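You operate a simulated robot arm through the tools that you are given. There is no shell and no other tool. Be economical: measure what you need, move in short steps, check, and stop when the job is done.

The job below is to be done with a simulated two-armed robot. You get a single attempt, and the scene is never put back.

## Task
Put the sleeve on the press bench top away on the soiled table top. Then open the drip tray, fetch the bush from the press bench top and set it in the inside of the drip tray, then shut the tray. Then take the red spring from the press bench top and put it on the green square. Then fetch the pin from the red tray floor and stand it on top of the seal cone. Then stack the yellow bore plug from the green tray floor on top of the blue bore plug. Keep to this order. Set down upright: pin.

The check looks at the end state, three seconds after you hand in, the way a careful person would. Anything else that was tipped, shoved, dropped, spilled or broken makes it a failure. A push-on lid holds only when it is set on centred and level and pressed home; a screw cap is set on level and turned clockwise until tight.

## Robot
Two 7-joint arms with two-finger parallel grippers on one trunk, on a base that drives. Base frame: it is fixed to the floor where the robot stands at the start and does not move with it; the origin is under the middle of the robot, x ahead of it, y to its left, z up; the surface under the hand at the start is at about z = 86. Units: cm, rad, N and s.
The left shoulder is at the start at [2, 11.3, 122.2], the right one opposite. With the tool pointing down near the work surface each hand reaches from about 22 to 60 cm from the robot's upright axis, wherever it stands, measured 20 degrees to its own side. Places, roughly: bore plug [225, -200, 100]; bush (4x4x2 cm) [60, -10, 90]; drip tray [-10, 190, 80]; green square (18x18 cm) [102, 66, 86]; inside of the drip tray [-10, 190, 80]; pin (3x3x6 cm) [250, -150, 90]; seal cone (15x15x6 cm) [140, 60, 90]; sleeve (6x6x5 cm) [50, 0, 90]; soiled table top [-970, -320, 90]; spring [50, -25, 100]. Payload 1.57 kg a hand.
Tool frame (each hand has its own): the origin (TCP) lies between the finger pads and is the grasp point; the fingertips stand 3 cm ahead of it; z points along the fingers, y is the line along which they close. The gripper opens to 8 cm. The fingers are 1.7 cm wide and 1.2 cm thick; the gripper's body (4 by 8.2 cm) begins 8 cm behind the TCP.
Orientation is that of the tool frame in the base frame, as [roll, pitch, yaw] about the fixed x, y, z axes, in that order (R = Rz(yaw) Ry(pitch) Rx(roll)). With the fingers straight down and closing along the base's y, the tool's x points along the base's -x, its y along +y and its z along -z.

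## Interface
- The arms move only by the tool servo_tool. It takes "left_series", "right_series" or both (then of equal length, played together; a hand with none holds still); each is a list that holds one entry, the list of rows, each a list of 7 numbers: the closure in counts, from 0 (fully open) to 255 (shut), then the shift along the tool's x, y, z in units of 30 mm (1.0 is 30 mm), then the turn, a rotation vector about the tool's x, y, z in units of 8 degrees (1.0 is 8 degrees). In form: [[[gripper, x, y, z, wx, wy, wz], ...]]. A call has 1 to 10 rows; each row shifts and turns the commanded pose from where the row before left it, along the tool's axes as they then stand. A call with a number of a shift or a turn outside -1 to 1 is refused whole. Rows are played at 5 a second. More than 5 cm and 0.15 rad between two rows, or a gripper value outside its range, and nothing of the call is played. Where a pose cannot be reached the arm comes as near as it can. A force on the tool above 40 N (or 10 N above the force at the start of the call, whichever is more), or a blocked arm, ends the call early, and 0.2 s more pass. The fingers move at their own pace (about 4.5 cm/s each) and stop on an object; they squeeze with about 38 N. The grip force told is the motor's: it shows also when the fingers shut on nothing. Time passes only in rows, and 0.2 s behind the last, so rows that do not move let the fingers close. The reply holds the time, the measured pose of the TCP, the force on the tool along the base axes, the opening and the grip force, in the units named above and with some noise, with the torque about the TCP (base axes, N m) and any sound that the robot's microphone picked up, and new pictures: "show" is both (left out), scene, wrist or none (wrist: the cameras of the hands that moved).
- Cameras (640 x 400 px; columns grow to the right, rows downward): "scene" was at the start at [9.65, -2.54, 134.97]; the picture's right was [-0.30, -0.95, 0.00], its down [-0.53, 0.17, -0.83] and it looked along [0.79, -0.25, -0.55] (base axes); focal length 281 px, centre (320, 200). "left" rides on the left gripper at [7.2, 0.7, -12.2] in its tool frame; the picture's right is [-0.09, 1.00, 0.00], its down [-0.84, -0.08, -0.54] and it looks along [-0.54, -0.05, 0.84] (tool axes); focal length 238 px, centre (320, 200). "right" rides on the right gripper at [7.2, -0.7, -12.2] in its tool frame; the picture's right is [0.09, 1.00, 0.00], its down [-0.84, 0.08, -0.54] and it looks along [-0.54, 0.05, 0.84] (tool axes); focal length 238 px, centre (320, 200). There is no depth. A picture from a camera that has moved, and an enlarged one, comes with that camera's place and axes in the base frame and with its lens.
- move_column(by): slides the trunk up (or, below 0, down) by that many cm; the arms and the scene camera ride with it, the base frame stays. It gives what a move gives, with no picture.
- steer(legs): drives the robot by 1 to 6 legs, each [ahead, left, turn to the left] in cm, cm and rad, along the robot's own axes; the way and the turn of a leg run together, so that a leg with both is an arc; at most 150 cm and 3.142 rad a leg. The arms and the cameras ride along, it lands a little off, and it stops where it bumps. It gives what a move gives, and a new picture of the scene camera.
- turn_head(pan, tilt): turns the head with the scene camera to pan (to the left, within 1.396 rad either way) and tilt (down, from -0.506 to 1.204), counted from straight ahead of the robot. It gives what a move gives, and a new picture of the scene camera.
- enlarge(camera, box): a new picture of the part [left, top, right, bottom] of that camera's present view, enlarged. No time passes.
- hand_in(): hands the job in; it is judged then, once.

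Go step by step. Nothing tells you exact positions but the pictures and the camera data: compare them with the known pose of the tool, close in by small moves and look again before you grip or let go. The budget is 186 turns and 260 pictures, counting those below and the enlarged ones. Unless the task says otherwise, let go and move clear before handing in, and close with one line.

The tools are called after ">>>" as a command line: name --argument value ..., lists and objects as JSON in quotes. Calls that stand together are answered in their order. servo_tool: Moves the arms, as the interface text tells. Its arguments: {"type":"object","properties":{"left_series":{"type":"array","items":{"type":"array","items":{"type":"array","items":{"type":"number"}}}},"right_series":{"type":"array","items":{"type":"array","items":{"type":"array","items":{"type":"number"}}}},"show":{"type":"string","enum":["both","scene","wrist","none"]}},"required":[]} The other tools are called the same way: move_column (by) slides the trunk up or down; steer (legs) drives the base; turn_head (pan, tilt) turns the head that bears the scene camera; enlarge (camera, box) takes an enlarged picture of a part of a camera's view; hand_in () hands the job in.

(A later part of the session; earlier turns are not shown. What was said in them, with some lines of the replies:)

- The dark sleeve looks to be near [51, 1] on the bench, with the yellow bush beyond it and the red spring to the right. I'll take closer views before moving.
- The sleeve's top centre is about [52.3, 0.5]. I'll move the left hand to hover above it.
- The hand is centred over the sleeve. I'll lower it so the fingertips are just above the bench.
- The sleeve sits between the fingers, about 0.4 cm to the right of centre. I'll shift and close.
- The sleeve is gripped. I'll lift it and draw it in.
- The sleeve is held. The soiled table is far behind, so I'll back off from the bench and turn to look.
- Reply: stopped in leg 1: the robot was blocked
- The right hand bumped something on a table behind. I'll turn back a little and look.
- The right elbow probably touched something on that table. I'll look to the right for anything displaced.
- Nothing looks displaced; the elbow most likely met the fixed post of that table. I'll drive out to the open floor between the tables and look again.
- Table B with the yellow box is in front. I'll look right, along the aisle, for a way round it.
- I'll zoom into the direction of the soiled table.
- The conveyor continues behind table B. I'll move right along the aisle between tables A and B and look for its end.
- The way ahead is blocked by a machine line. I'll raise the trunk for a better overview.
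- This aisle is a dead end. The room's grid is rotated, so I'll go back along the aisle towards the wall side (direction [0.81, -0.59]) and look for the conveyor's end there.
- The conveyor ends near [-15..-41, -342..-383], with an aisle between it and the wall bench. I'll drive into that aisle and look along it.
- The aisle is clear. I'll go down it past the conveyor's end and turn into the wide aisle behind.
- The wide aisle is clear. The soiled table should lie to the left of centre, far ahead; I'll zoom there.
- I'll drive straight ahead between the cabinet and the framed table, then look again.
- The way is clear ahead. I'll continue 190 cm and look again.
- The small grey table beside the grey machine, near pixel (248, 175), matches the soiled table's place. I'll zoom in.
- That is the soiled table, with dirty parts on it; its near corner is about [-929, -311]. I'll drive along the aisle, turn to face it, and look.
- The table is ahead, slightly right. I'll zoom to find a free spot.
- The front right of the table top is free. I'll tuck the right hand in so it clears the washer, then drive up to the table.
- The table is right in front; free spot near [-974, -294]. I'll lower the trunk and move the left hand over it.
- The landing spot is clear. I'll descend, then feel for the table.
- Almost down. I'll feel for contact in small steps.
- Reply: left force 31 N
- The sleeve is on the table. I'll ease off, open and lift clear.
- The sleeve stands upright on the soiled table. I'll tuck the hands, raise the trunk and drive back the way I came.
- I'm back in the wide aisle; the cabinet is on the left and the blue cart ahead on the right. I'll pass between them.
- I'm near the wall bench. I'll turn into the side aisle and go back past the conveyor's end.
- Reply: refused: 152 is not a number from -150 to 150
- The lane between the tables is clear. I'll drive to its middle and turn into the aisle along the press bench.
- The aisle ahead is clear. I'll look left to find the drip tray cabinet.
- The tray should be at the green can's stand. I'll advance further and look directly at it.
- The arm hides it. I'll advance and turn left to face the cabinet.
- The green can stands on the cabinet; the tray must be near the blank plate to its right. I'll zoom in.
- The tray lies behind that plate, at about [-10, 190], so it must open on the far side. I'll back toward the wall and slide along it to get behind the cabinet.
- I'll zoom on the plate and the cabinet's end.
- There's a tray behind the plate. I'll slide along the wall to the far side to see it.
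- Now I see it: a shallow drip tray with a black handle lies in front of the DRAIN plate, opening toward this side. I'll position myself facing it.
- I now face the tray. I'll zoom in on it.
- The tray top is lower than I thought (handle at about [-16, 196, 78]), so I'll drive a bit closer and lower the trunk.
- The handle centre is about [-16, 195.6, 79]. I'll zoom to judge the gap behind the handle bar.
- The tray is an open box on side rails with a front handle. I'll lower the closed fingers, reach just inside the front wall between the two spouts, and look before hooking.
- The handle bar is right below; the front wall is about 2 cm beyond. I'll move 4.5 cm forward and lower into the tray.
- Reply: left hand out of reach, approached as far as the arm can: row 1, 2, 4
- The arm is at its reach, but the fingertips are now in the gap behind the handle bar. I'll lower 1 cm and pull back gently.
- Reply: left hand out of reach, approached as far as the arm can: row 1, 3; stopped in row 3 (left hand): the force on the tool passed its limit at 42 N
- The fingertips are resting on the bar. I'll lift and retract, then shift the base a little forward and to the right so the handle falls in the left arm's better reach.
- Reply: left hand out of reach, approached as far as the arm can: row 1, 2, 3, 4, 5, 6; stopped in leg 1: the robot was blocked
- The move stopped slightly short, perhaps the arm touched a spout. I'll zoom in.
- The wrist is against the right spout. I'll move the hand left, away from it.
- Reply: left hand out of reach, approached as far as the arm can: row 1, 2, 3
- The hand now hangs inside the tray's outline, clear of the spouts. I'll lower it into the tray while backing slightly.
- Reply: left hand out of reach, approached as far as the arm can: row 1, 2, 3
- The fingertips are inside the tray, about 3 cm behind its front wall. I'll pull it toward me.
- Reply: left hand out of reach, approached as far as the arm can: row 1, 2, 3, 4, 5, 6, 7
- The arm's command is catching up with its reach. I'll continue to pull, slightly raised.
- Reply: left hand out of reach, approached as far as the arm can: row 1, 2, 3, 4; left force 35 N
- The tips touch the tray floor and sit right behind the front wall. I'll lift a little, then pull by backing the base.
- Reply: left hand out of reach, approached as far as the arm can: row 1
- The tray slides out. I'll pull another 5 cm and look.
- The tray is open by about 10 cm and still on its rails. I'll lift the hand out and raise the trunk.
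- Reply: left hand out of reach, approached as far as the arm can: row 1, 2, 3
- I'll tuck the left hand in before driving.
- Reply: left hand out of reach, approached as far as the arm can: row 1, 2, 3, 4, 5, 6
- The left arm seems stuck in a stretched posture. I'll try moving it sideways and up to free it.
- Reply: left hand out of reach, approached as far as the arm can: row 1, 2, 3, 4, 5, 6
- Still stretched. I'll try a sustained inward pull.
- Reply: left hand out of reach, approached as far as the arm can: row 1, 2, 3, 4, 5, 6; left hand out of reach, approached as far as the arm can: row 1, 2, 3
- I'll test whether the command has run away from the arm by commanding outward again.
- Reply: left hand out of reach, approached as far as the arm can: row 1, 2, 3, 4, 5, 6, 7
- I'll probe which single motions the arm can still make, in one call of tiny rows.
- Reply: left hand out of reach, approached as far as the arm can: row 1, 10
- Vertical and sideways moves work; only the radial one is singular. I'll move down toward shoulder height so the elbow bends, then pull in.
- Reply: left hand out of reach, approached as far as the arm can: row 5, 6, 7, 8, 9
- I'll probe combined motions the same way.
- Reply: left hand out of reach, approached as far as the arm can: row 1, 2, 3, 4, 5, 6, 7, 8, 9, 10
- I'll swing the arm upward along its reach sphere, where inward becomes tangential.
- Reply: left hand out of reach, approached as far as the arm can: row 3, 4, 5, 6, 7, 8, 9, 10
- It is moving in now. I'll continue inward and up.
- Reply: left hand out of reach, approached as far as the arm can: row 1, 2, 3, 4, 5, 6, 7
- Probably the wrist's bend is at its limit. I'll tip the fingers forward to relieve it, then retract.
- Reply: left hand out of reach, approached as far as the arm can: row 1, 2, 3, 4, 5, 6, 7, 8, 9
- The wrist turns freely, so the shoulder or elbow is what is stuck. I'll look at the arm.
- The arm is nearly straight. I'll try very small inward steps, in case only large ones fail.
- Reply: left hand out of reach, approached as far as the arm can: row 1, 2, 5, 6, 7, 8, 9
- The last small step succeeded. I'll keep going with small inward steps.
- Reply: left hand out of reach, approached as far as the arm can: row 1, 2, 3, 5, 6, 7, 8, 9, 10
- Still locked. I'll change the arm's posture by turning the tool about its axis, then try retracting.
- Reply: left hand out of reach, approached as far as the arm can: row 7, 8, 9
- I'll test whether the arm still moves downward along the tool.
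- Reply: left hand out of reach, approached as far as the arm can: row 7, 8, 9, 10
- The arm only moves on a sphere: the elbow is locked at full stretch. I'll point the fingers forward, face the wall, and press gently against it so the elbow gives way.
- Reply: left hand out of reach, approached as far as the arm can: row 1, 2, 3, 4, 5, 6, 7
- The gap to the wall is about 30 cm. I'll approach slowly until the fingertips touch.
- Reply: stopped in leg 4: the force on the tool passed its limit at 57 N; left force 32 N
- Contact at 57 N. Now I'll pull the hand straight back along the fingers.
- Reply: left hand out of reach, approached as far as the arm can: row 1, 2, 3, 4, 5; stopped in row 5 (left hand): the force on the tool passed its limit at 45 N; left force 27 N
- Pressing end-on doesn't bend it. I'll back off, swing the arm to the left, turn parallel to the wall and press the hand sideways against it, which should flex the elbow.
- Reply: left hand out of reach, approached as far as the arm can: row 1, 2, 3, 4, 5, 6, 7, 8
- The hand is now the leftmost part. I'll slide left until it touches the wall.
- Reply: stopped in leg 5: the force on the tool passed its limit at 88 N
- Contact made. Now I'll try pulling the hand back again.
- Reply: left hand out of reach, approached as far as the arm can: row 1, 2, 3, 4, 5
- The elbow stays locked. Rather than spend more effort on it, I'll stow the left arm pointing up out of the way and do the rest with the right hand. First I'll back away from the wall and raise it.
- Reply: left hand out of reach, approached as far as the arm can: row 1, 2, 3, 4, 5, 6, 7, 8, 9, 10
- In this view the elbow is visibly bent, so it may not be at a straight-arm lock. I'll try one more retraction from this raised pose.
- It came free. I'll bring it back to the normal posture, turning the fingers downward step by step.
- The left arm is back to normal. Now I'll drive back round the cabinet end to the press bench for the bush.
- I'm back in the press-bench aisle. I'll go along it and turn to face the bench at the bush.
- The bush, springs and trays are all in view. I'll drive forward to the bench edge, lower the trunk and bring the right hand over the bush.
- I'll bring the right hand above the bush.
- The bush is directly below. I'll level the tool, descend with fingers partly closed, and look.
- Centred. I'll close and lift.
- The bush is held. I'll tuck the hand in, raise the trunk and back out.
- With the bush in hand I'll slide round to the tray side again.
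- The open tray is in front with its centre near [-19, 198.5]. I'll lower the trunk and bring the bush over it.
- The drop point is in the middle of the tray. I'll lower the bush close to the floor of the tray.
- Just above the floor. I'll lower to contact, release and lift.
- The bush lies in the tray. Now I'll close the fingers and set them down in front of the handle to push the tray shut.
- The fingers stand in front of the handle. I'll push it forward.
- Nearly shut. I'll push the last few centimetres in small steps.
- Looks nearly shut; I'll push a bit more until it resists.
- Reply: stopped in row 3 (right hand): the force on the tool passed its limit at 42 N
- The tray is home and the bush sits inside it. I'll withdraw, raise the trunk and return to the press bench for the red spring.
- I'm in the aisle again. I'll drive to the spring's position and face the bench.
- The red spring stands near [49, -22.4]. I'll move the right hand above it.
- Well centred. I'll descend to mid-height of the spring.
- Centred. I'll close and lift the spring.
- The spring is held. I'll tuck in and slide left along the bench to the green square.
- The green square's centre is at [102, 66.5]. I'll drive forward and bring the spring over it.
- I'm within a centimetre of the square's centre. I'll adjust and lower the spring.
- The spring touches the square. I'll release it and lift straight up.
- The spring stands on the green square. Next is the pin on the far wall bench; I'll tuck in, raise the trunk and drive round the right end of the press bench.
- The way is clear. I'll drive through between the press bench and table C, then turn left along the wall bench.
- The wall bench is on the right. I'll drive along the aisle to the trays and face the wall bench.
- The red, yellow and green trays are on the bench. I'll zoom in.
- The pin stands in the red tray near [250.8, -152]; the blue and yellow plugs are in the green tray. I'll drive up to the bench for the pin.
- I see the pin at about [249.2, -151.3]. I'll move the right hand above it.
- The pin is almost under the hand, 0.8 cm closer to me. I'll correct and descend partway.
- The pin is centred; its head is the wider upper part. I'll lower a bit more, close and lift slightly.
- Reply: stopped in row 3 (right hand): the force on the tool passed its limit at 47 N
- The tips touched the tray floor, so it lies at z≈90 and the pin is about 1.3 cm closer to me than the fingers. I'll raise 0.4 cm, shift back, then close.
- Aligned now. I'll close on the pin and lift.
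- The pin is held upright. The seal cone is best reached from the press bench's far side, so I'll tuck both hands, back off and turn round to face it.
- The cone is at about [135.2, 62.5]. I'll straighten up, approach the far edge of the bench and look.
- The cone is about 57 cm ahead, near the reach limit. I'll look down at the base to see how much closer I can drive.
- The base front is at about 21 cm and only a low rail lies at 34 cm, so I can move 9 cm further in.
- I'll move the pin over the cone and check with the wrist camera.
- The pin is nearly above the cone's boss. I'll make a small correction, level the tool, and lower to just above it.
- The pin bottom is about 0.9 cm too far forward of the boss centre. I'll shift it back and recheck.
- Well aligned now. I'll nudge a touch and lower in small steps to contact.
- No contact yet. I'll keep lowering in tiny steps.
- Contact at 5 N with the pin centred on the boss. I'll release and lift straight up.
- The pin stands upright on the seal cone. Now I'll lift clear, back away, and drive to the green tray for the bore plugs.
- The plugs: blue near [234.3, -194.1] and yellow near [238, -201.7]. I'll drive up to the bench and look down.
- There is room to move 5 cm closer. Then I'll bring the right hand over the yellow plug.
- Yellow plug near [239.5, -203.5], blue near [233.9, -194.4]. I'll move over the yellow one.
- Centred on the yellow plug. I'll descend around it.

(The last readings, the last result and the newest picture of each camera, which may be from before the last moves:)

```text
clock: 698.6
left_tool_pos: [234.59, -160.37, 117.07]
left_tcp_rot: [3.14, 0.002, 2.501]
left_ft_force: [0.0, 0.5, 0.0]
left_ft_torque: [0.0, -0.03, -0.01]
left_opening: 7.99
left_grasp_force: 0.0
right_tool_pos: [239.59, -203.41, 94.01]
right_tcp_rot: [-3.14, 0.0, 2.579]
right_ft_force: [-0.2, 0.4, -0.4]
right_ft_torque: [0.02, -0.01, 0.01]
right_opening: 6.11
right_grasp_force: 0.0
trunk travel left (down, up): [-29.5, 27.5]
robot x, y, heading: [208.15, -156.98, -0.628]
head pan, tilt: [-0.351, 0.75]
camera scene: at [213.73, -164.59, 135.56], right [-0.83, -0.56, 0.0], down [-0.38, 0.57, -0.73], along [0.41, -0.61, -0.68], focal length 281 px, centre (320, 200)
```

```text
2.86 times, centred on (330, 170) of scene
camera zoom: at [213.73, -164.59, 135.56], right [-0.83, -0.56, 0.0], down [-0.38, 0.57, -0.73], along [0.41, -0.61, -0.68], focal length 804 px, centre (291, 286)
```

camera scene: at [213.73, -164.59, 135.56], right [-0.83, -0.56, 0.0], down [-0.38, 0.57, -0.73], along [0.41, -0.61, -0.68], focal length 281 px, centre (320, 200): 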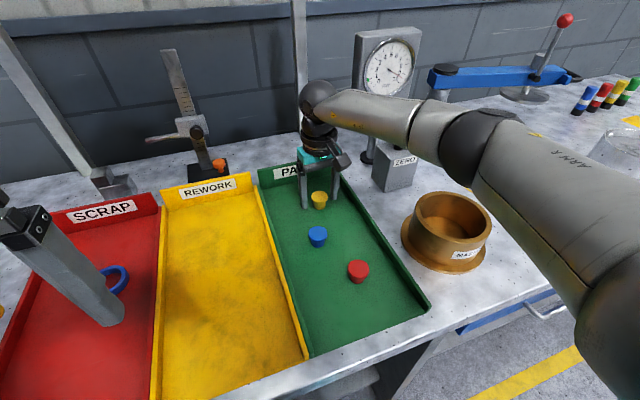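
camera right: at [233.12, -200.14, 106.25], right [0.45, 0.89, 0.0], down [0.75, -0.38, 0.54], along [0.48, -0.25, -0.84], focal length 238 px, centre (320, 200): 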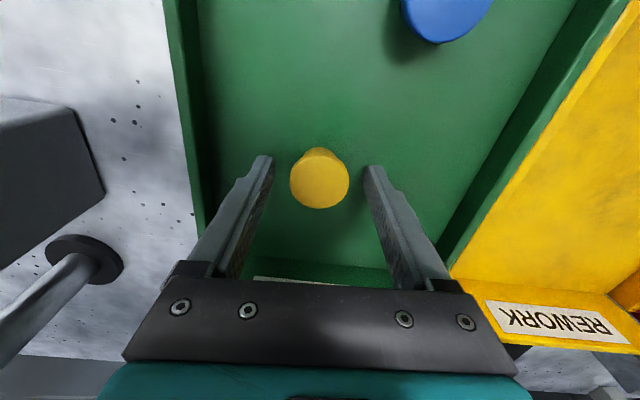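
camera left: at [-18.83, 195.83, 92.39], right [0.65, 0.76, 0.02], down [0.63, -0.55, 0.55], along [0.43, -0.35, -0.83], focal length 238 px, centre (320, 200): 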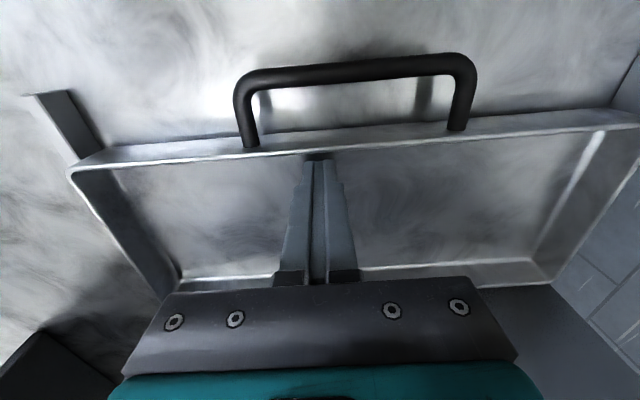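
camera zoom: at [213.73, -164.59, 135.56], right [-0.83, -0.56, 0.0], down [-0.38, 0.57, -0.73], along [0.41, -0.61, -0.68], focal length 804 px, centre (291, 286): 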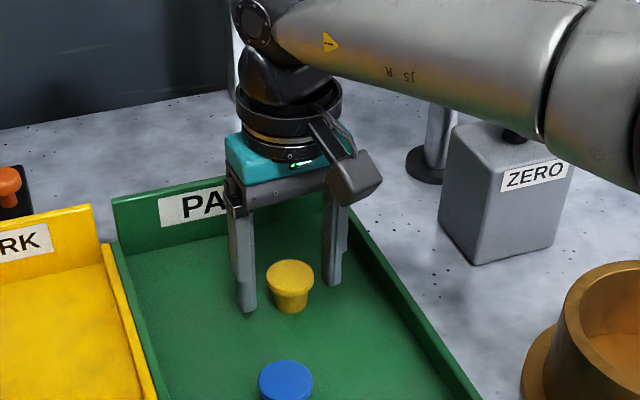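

Good. I'll lower slightly, shift back a touch, then close and lift.

>>> servo_tool --right_series '[[[60, 0.12, 0, 0.12, 0, 0, 0], [60, 0, 0, 0, 0, 0, 0], [255, 0, 0, 0, 0, 0, 0], [255, 0, 0, 0, 0, 0, 0], [255, 0, 0, 0, 0, 0, 0], [255, 0, 0, 0, 0, 0, 0], [255, 0, 0, -0.3, 0, 0, 0], [255, 0, 0, -0.7, 0, 0, 0], [255, 0, 0, -0.8, 0, 0, 0], [255, 0, 0, 0, 0, 0, 0]]]'

>>> enlarge --camera "scene" --box '[250, 100, 410, 240]'

```text
clock: 700.8
left_tool_pos: [234.59, -160.4, 117.1]
left_tcp_rot: [3.141, 0.0, 2.5]
left_ft_force: [0.6, -0.1, 0.0]
left_ft_torque: [0.02, -0.01, 0.02]
left_opening: 7.98
left_grasp_force: 0.1
right_tool_pos: [239.57, -203.33, 99.07]
right_tcp_rot: [-3.14, 0.0, 2.58]
right_ft_force: [0.4, -0.3, -0.1]
right_ft_torque: [-0.01, -0.01, -0.01]
right_opening: 3.5
right_grasp_force: 38.2
trunk travel left (down, up): [-29.5, 27.5]
robot x, y, heading: [208.23, -157.21, -0.631]
head pan, tilt: [-0.351, 0.75]
camera scene: at [213.73, -164.61, 135.56], right [-0.83, -0.56, 0.0], down [-0.38, 0.57, -0.73], along [0.41, -0.61, -0.68], focal length 281 px, centre (320, 200)
camera right: at [232.99, -199.99, 111.36], right [0.45, 0.89, 0.0], down [0.75, -0.38, 0.54], along [0.48, -0.25, -0.84], focal length 238 px, centre (320, 200)
```

scene: 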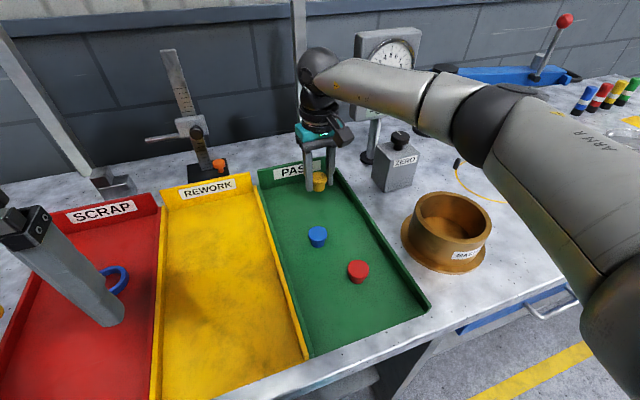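
right: 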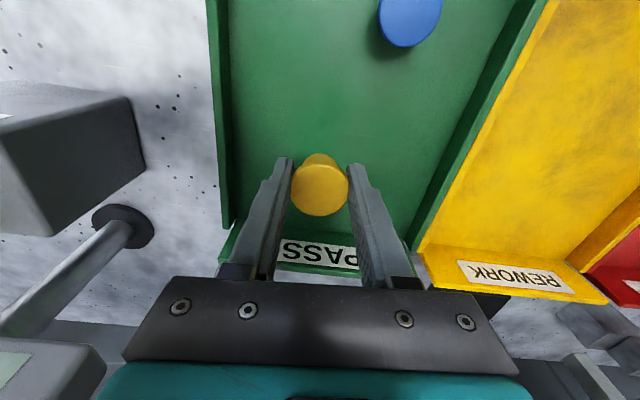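

```text
2.86 times, centred on (330, 170) of scene
camera zoom: at [213.73, -164.61, 135.56], right [-0.83, -0.56, 0.0], down [-0.38, 0.57, -0.73], along [0.41, -0.61, -0.68], focal length 804 px, centre (291, 286)
```

zoom: 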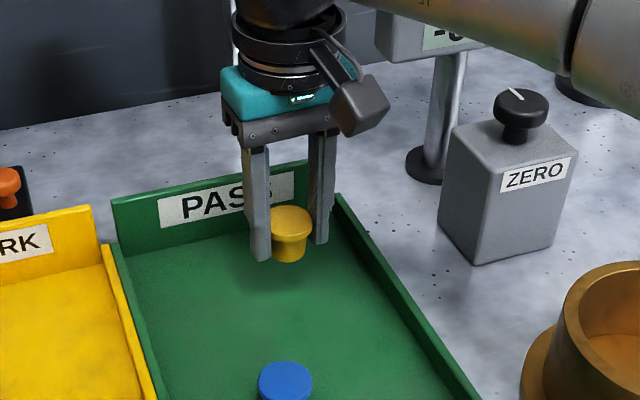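

The yellow plug is held level. The blue plug is near [233.9, -194.2] with its top at about z=93.5. I'll raise and move over it.

>>> servo_tool --right_series '[[[255, 0, 0, -0.8, 0, 0, 0], [255, 0.79, 0.4, -0.4, 0, 0, 0], [255, 0.79, 0.4, 0, 0, 0, 0], [255, 0.79, 0.4, 0, 0, 0, 0], [255, 0.78, 0.4, 0, 0, 0, 0], [255, 0, 0, 0, 0, 0, 0]]]'

>>> enlarge --camera "scene" --box '[250, 120, 390, 260]'

```text
clock: 702.2
left_tool_pos: [234.66, -160.41, 117.1]
left_tcp_rot: [3.14, 0.002, 2.501]
left_ft_force: [0.0, 0.0, -0.6]
left_ft_torque: [-0.03, 0.0, 0.02]
left_opening: 8.01
left_grasp_force: 0.1
right_tool_pos: [233.95, -194.3, 102.44]
right_tcp_rot: [3.14, 0.002, 2.581]
right_ft_force: [0.1, 0.4, -0.2]
right_ft_torque: [-0.02, -0.05, -0.01]
right_opening: 3.47
right_grasp_force: 37.8
trunk travel left (down, up): [-29.5, 27.5]
robot x, y, heading: [208.38, -157.13, -0.629]
head pan, tilt: [-0.351, 0.75]
camera scene: at [213.73, -164.61, 135.56], right [-0.83, -0.56, 0.0], down [-0.38, 0.57, -0.73], along [0.41, -0.61, -0.68], focal length 281 px, centre (320, 200)
camera right: at [227.39, -191.01, 114.89], right [0.45, 0.89, 0.0], down [0.75, -0.38, 0.54], along [0.48, -0.25, -0.84], focal length 238 px, centre (320, 200)
```

scene: 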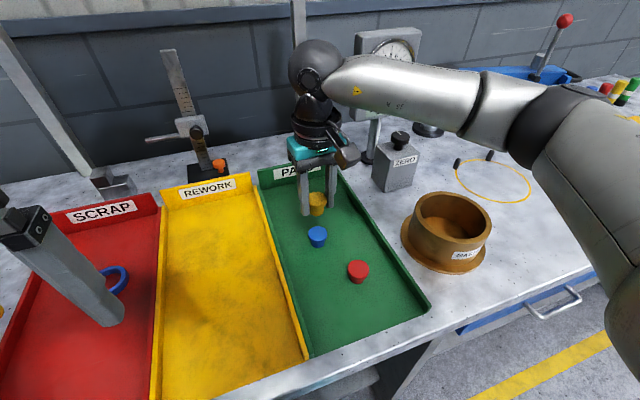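
right: 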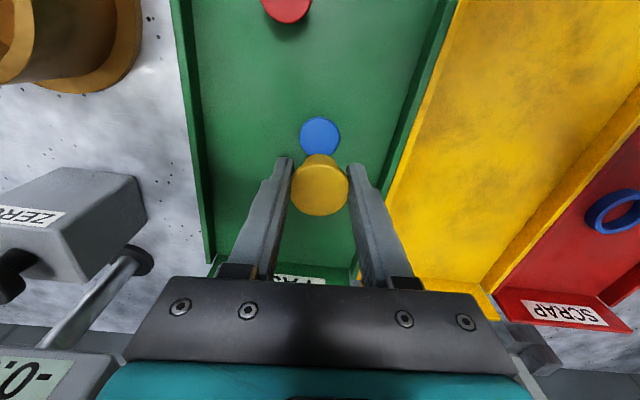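

```text
2.86 times, centred on (320, 190) of scene
camera zoom: at [213.73, -164.61, 135.56], right [-0.83, -0.56, 0.0], down [-0.38, 0.57, -0.73], along [0.41, -0.61, -0.68], focal length 804 px, centre (320, 229)
```

zoom: 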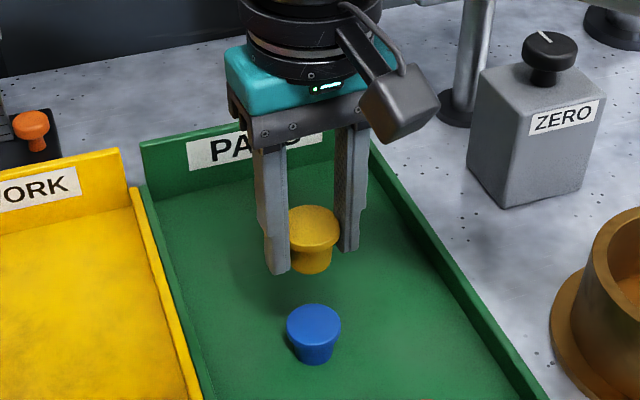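

Nearly aligned. I'll make a small correction, lower to about 1 cm above, and check.

>>> servo_tool --right_series '[[[255, 0.08, -0.02, 0.4, 0, 0, 0], [255, 0, 0, 0.5, 0, 0, 0], [255, 0, 0, 0.4, 0, 0, 0], [255, 0, 0, 0, 0, 0, 0]]]' --show "none"

>>> enlarge --camera "scene" --box '[270, 180, 370, 270]'

>>> enlarge --camera "right" --box '[230, 80, 410, 240]'

```text
clock: 703.2
left_tool_pos: [234.54, -160.38, 117.06]
left_tcp_rot: [3.139, 0.003, 2.5]
left_ft_force: [-0.1, 0.0, 0.4]
left_ft_torque: [-0.03, 0.04, 0.0]
left_opening: 7.99
left_grasp_force: 0.2
right_tool_pos: [233.59, -194.26, 98.6]
right_tcp_rot: [3.141, 0.001, 2.58]
right_ft_force: [-0.4, -0.9, 0.1]
right_ft_torque: [-0.01, 0.0, 0.01]
right_opening: 3.47
right_grasp_force: 37.8
trunk travel left (down, up): [-29.5, 27.5]
robot x, y, heading: [208.48, -157.15, -0.627]
head pan, tilt: [-0.351, 0.75]
```

```text
4.44 times, centred on (320, 225) of scene
camera zoom: at [213.72, -164.6, 135.56], right [-0.83, -0.56, 0.0], down [-0.38, 0.57, -0.73], along [0.41, -0.61, -0.68], focal length 1250 px, centre (320, 89)
```

zoom: 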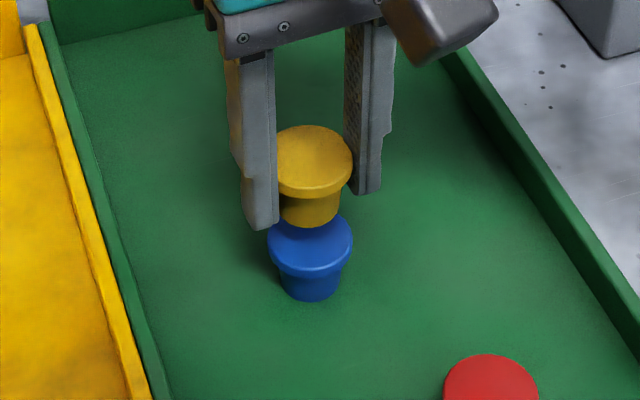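

```text
2.50 times, centred on (320, 160) of right
camera zoom: at [227.19, -190.93, 110.91], right [0.45, 0.89, 0.0], down [0.75, -0.38, 0.54], along [0.48, -0.25, -0.84], focal length 596 px, centre (320, 300)
```

zoom: 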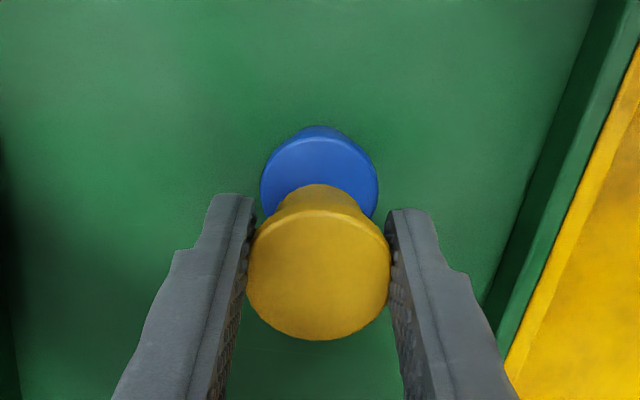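

The yellow plug needs to come about 0.7 cm back toward me. I'll shift it and recheck.

>>> servo_tool --right_series '[[[255, 0.24, 0, 0, 0, 0, 0], [255, 0, 0, 0.25, 0, 0, 0], [255, 0, 0, 0, 0, 0, 0]]]' --show "none"

>>> enlarge --camera "scene" --box '[270, 180, 370, 270]'

>>> enlarge --camera "right" --box '[230, 80, 410, 240]'

```text
clock: 704.0
left_tool_pos: [234.56, -160.36, 117.06]
left_tcp_rot: [3.14, 0.001, 2.501]
left_ft_force: [-0.7, 0.0, 0.4]
left_ft_torque: [0.02, -0.02, 0.02]
left_opening: 8.0
left_grasp_force: 0.0
right_tool_pos: [233.03, -193.83, 97.94]
right_tcp_rot: [3.141, -0.001, 2.579]
right_ft_force: [0.2, 0.0, -0.7]
right_ft_torque: [-0.02, -0.05, 0.0]
right_opening: 3.47
right_grasp_force: 37.7
trunk travel left (down, up): [-29.5, 27.5]
robot x, y, heading: [208.22, -157.36, -0.63]
head pan, tilt: [-0.351, 0.75]
```

```text
4.44 times, centred on (320, 225) of scene
camera zoom: at [213.72, -164.6, 135.56], right [-0.83, -0.56, 0.0], down [-0.38, 0.57, -0.73], along [0.41, -0.61, -0.68], focal length 1250 px, centre (320, 89)
```

zoom: 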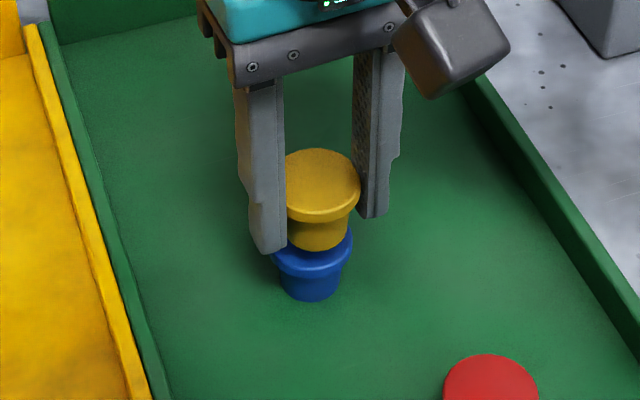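

```text
2.50 times, centred on (320, 160) of right
camera zoom: at [226.51, -190.51, 110.25], right [0.45, 0.89, 0.0], down [0.75, -0.38, 0.54], along [0.48, -0.25, -0.84], focal length 596 px, centre (320, 300)
```

zoom: 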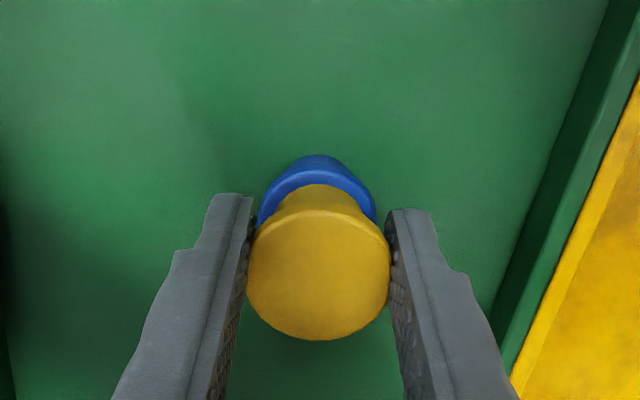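

Both views show them aligned. I'll lower to contact.

>>> servo_tool --right_series '[[[255, 0, 0.02, 0.08, 0, 0, 0], [255, 0, 0, 0.08, 0, 0, 0], [255, 0, 0, 0.06, 0, 0, 0], [255, 0, 0, 0, 0, 0, 0]]]' --show "none"

>>> enlarge --camera "scene" --box '[270, 180, 370, 270]'

```text
clock: 705.0
left_tool_pos: [234.64, -160.41, 117.09]
left_tcp_rot: [3.141, 0.002, 2.5]
left_ft_force: [-0.5, 0.1, 0.3]
left_ft_torque: [0.01, -0.01, 0.0]
left_opening: 8.01
left_grasp_force: 0.1
right_tool_pos: [233.08, -193.79, 97.08]
right_tcp_rot: [3.141, 0.001, 2.579]
right_ft_force: [0.0, -0.4, 0.4]
right_ft_torque: [0.0, 0.02, 0.01]
right_opening: 3.47
right_grasp_force: 38.1
trunk travel left (down, up): [-29.5, 27.5]
robot x, y, heading: [207.68, -157.38, -0.629]
head pan, tilt: [-0.351, 0.75]
```

```text
4.44 times, centred on (320, 225) of scene
camera zoom: at [213.72, -164.6, 135.56], right [-0.83, -0.56, 0.0], down [-0.38, 0.57, -0.73], along [0.41, -0.61, -0.68], focal length 1250 px, centre (320, 89)
```

zoom: 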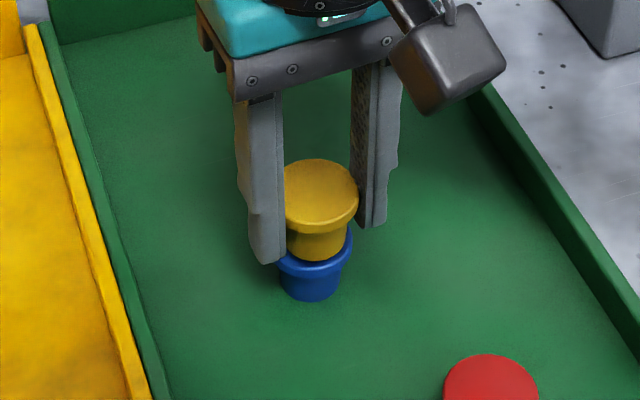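

Almost touching. A few tiny steps more.

>>> servo_tool --right_series '[[[255, 0, 0, 0.05, 0, 0, 0], [255, 0, 0, 0.05, 0, 0, 0], [255, 0, 0, 0.05, 0, 0, 0], [255, 0, 0, 0, 0, 0, 0]]]' --show "none"

>>> enlarge --camera "right" --box '[230, 80, 410, 240]'

```text
clock: 706.0
left_tool_pos: [234.59, -160.46, 117.08]
left_tcp_rot: [3.141, 0.003, 2.502]
left_ft_force: [0.2, -0.6, -0.5]
left_ft_torque: [0.02, 0.03, 0.02]
left_opening: 7.99
left_grasp_force: 0.0
right_tool_pos: [233.09, -193.74, 96.71]
right_tcp_rot: [3.141, 0.0, 2.579]
right_ft_force: [-0.1, -0.5, 0.8]
right_ft_torque: [0.02, -0.03, 0.01]
right_opening: 3.46
right_grasp_force: 38.4
trunk travel left (down, up): [-29.5, 27.5]
robot x, y, heading: [208.01, -157.22, -0.634]
head pan, tilt: [-0.351, 0.75]
```

```text
2.50 times, centred on (320, 160) of right
camera zoom: at [226.51, -190.44, 109.08], right [0.45, 0.89, 0.0], down [0.75, -0.38, 0.54], along [0.48, -0.24, -0.84], focal length 596 px, centre (320, 300)
```

zoom: 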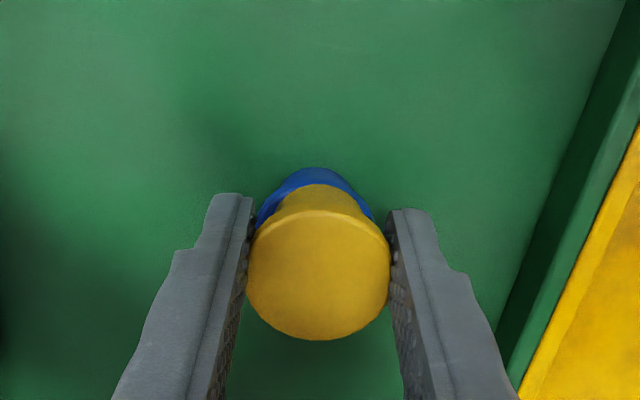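

Still no contact. I'll continue in tiny steps.

>>> servo_tool --right_series '[[[255, 0, 0, 0.05, 0, 0, 0], [255, 0, 0, 0.04, 0, 0, 0], [255, 0, 0, 0.04, 0, 0, 0], [255, 0, 0, 0, 0, 0, 0]]]' --show "none"

>>> enlarge --camera "scene" --box '[270, 180, 370, 270]'

```text
clock: 707.0
left_tool_pos: [234.6, -160.2, 117.07]
left_tcp_rot: [3.138, 0.003, 2.502]
left_ft_force: [-1.1, -0.5, 0.0]
left_ft_torque: [-0.04, 0.04, 0.02]
left_opening: 7.99
left_grasp_force: 0.0
right_tool_pos: [233.03, -193.58, 96.54]
right_tcp_rot: [3.14, 0.004, 2.579]
right_ft_force: [-2.4, -0.4, 23.5]
right_ft_torque: [-0.11, 0.02, -0.04]
right_opening: 3.51
right_grasp_force: 37.7
trunk travel left (down, up): [-29.5, 27.5]
robot x, y, heading: [208.31, -157.37, -0.63]
head pan, tilt: [-0.351, 0.75]
```

```text
4.44 times, centred on (320, 225) of scene
camera zoom: at [213.59, -164.47, 135.6], right [-0.83, -0.56, 0.0], down [-0.38, 0.57, -0.73], along [0.41, -0.61, -0.68], focal length 1250 px, centre (320, 89)
```

zoom: 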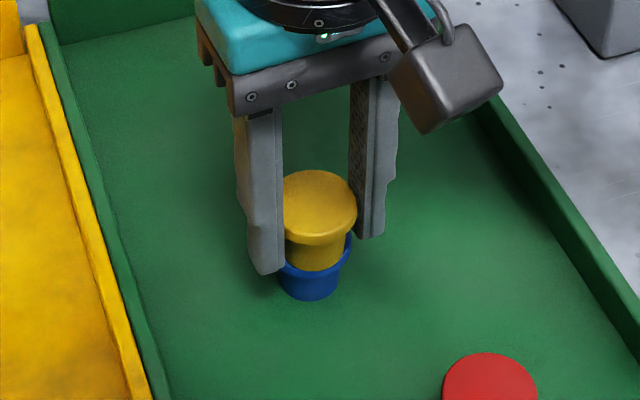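

Contact at 23 N and the plugs are centred within a few millimetres. I'll ease off, release and lift.

>>> servo_tool --right_series '[[[255, 0, 0, -0.04, 0, 0, 0], [190, 0, 0, 0, 0, 0, 0], [140, 0, 0, 0, 0, 0, 0], [80, 0, 0, 0, 0, 0, 0], [60, 0, 0, 0, 0, 0, 0], [60, 0, 0, 0, 0, 0, 0], [60, 0, 0, -0.4, 0, 0, 0], [60, 0, 0, -0.8, 0, 0, 0], [60, 0, 0, -1, 0, 0, 0], [60, 0, 0, -1, 0, 0, 0]]]'

>>> enlarge --camera "scene" --box '[270, 180, 370, 270]'

```text
clock: 709.2
left_tool_pos: [234.7, -160.38, 117.18]
left_tcp_rot: [3.138, 0.004, 2.502]
left_ft_force: [-0.1, 0.1, 0.0]
left_ft_torque: [0.02, -0.01, -0.02]
left_opening: 8.0
left_grasp_force: 0.0
right_tool_pos: [233.11, -193.65, 106.02]
right_tcp_rot: [3.141, -0.001, 2.581]
right_ft_force: [-0.9, 0.6, 0.5]
right_ft_torque: [0.03, 0.03, -0.02]
right_opening: 6.15
right_grasp_force: 0.0
trunk travel left (down, up): [-29.5, 27.5]
robot x, y, heading: [207.93, -157.74, -0.632]
head pan, tilt: [-0.351, 0.75]
camera scene: at [213.72, -164.59, 135.56], right [-0.83, -0.56, 0.0], down [-0.38, 0.57, -0.73], along [0.41, -0.61, -0.68], focal length 281 px, centre (320, 200)
camera right: at [226.58, -190.39, 118.36], right [0.45, 0.89, 0.0], down [0.75, -0.38, 0.54], along [0.48, -0.25, -0.84], focal length 238 px, centre (320, 200)
```

scene: 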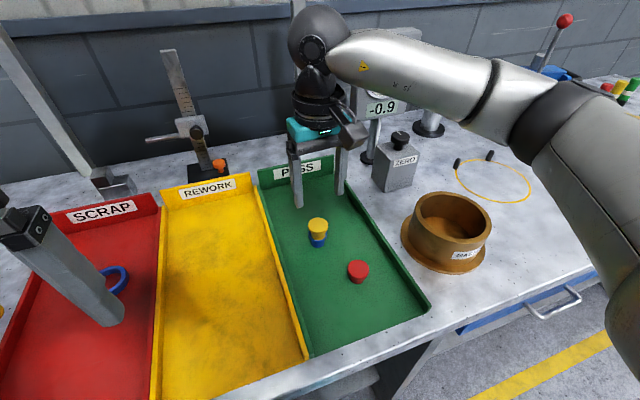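
right: 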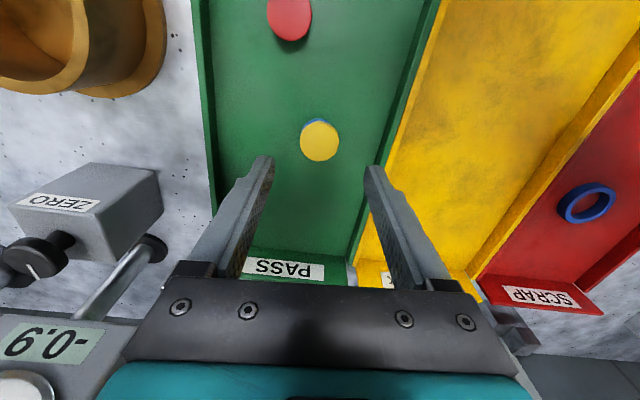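

```text
4.44 times, centred on (320, 225) of scene
camera zoom: at [213.72, -164.59, 135.56], right [-0.83, -0.56, 0.0], down [-0.38, 0.57, -0.73], along [0.41, -0.61, -0.68], focal length 1250 px, centre (320, 89)
```

zoom: 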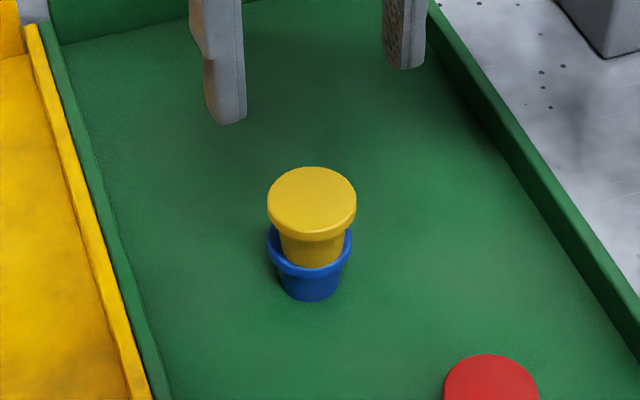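

The yellow plug sits on the blue one. I'll lift clear, tuck in and back away before handing in.

>>> servo_tool --right_series '[[[60, 0, 0, -1, 0, 0, 0], [60, 0.3, 0, -0.8, 0, 0, 0], [60, 0.9, 0, 0, 0, 0, 0], [60, 0.9, 0, 0, 0, 0, 0], [60, 0.9, 0, 0, 0, 0, 0], [60, 0, 0, 0, 0, 0, 0]]]' --show "none"

>>> steer --legs '[[-40, 0, 0]]'

```text
clock: 710.6
left_tool_pos: [234.64, -160.34, 117.06]
left_tcp_rot: [3.139, 0.002, 2.5]
left_ft_force: [-0.9, -0.2, -0.6]
left_ft_torque: [0.04, -0.02, 0.0]
left_opening: 8.0
left_grasp_force: 0.1
right_tool_pos: [225.53, -188.78, 111.25]
right_tcp_rot: [3.14, 0.0, 2.579]
right_ft_force: [0.0, -0.3, -0.5]
right_ft_torque: [0.02, -0.03, -0.03]
right_opening: 6.11
right_grasp_force: 0.0
trunk travel left (down, up): [-29.5, 27.5]
robot x, y, heading: [208.13, -157.3, -0.628]
head pan, tilt: [-0.351, 0.75]
```

```text
clock: 713.1
left_tool_pos: [202.35, -136.77, 117.15]
left_tcp_rot: [3.141, 0.003, 2.505]
left_ft_force: [0.2, 0.1, 0.1]
left_ft_torque: [-0.01, 0.0, 0.01]
left_opening: 8.02
left_grasp_force: 0.0
right_tool_pos: [193.15, -165.12, 111.26]
right_tcp_rot: [-3.141, 0.0, 2.584]
right_ft_force: [0.0, -0.2, 0.1]
right_ft_torque: [0.01, -0.01, -0.01]
right_opening: 6.14
right_grasp_force: 0.1
trunk travel left (down, up): [-29.5, 27.5]
robot x, y, heading: [175.71, -133.72, -0.628]
head pan, tilt: [-0.351, 0.75]
camera scene: at [181.36, -141.02, 135.57], right [-0.83, -0.56, 0.0], down [-0.38, 0.57, -0.73], along [0.41, -0.61, -0.68], focal length 281 px, centre (320, 200)
```

scene: 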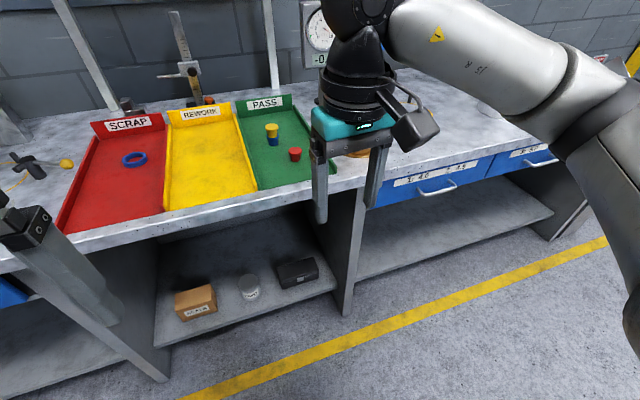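

All five placements are done, the grippers are empty and the robot is clear, so I'm handing the job in.

>>> hand_in

```text
The job is handed in.
```

I did all five steps in order: the sleeve is on the soiled table, the bush is in the shut drip tray, the red spring is on the green square, the pin stands upright on the seal cone, and the yellow bore plug sits on the blue one. Early on, the right arm bumped something on the table behind the start position. I think it was a fixed post; nothing looked moved afterwards, but part of that table was hidden from view.
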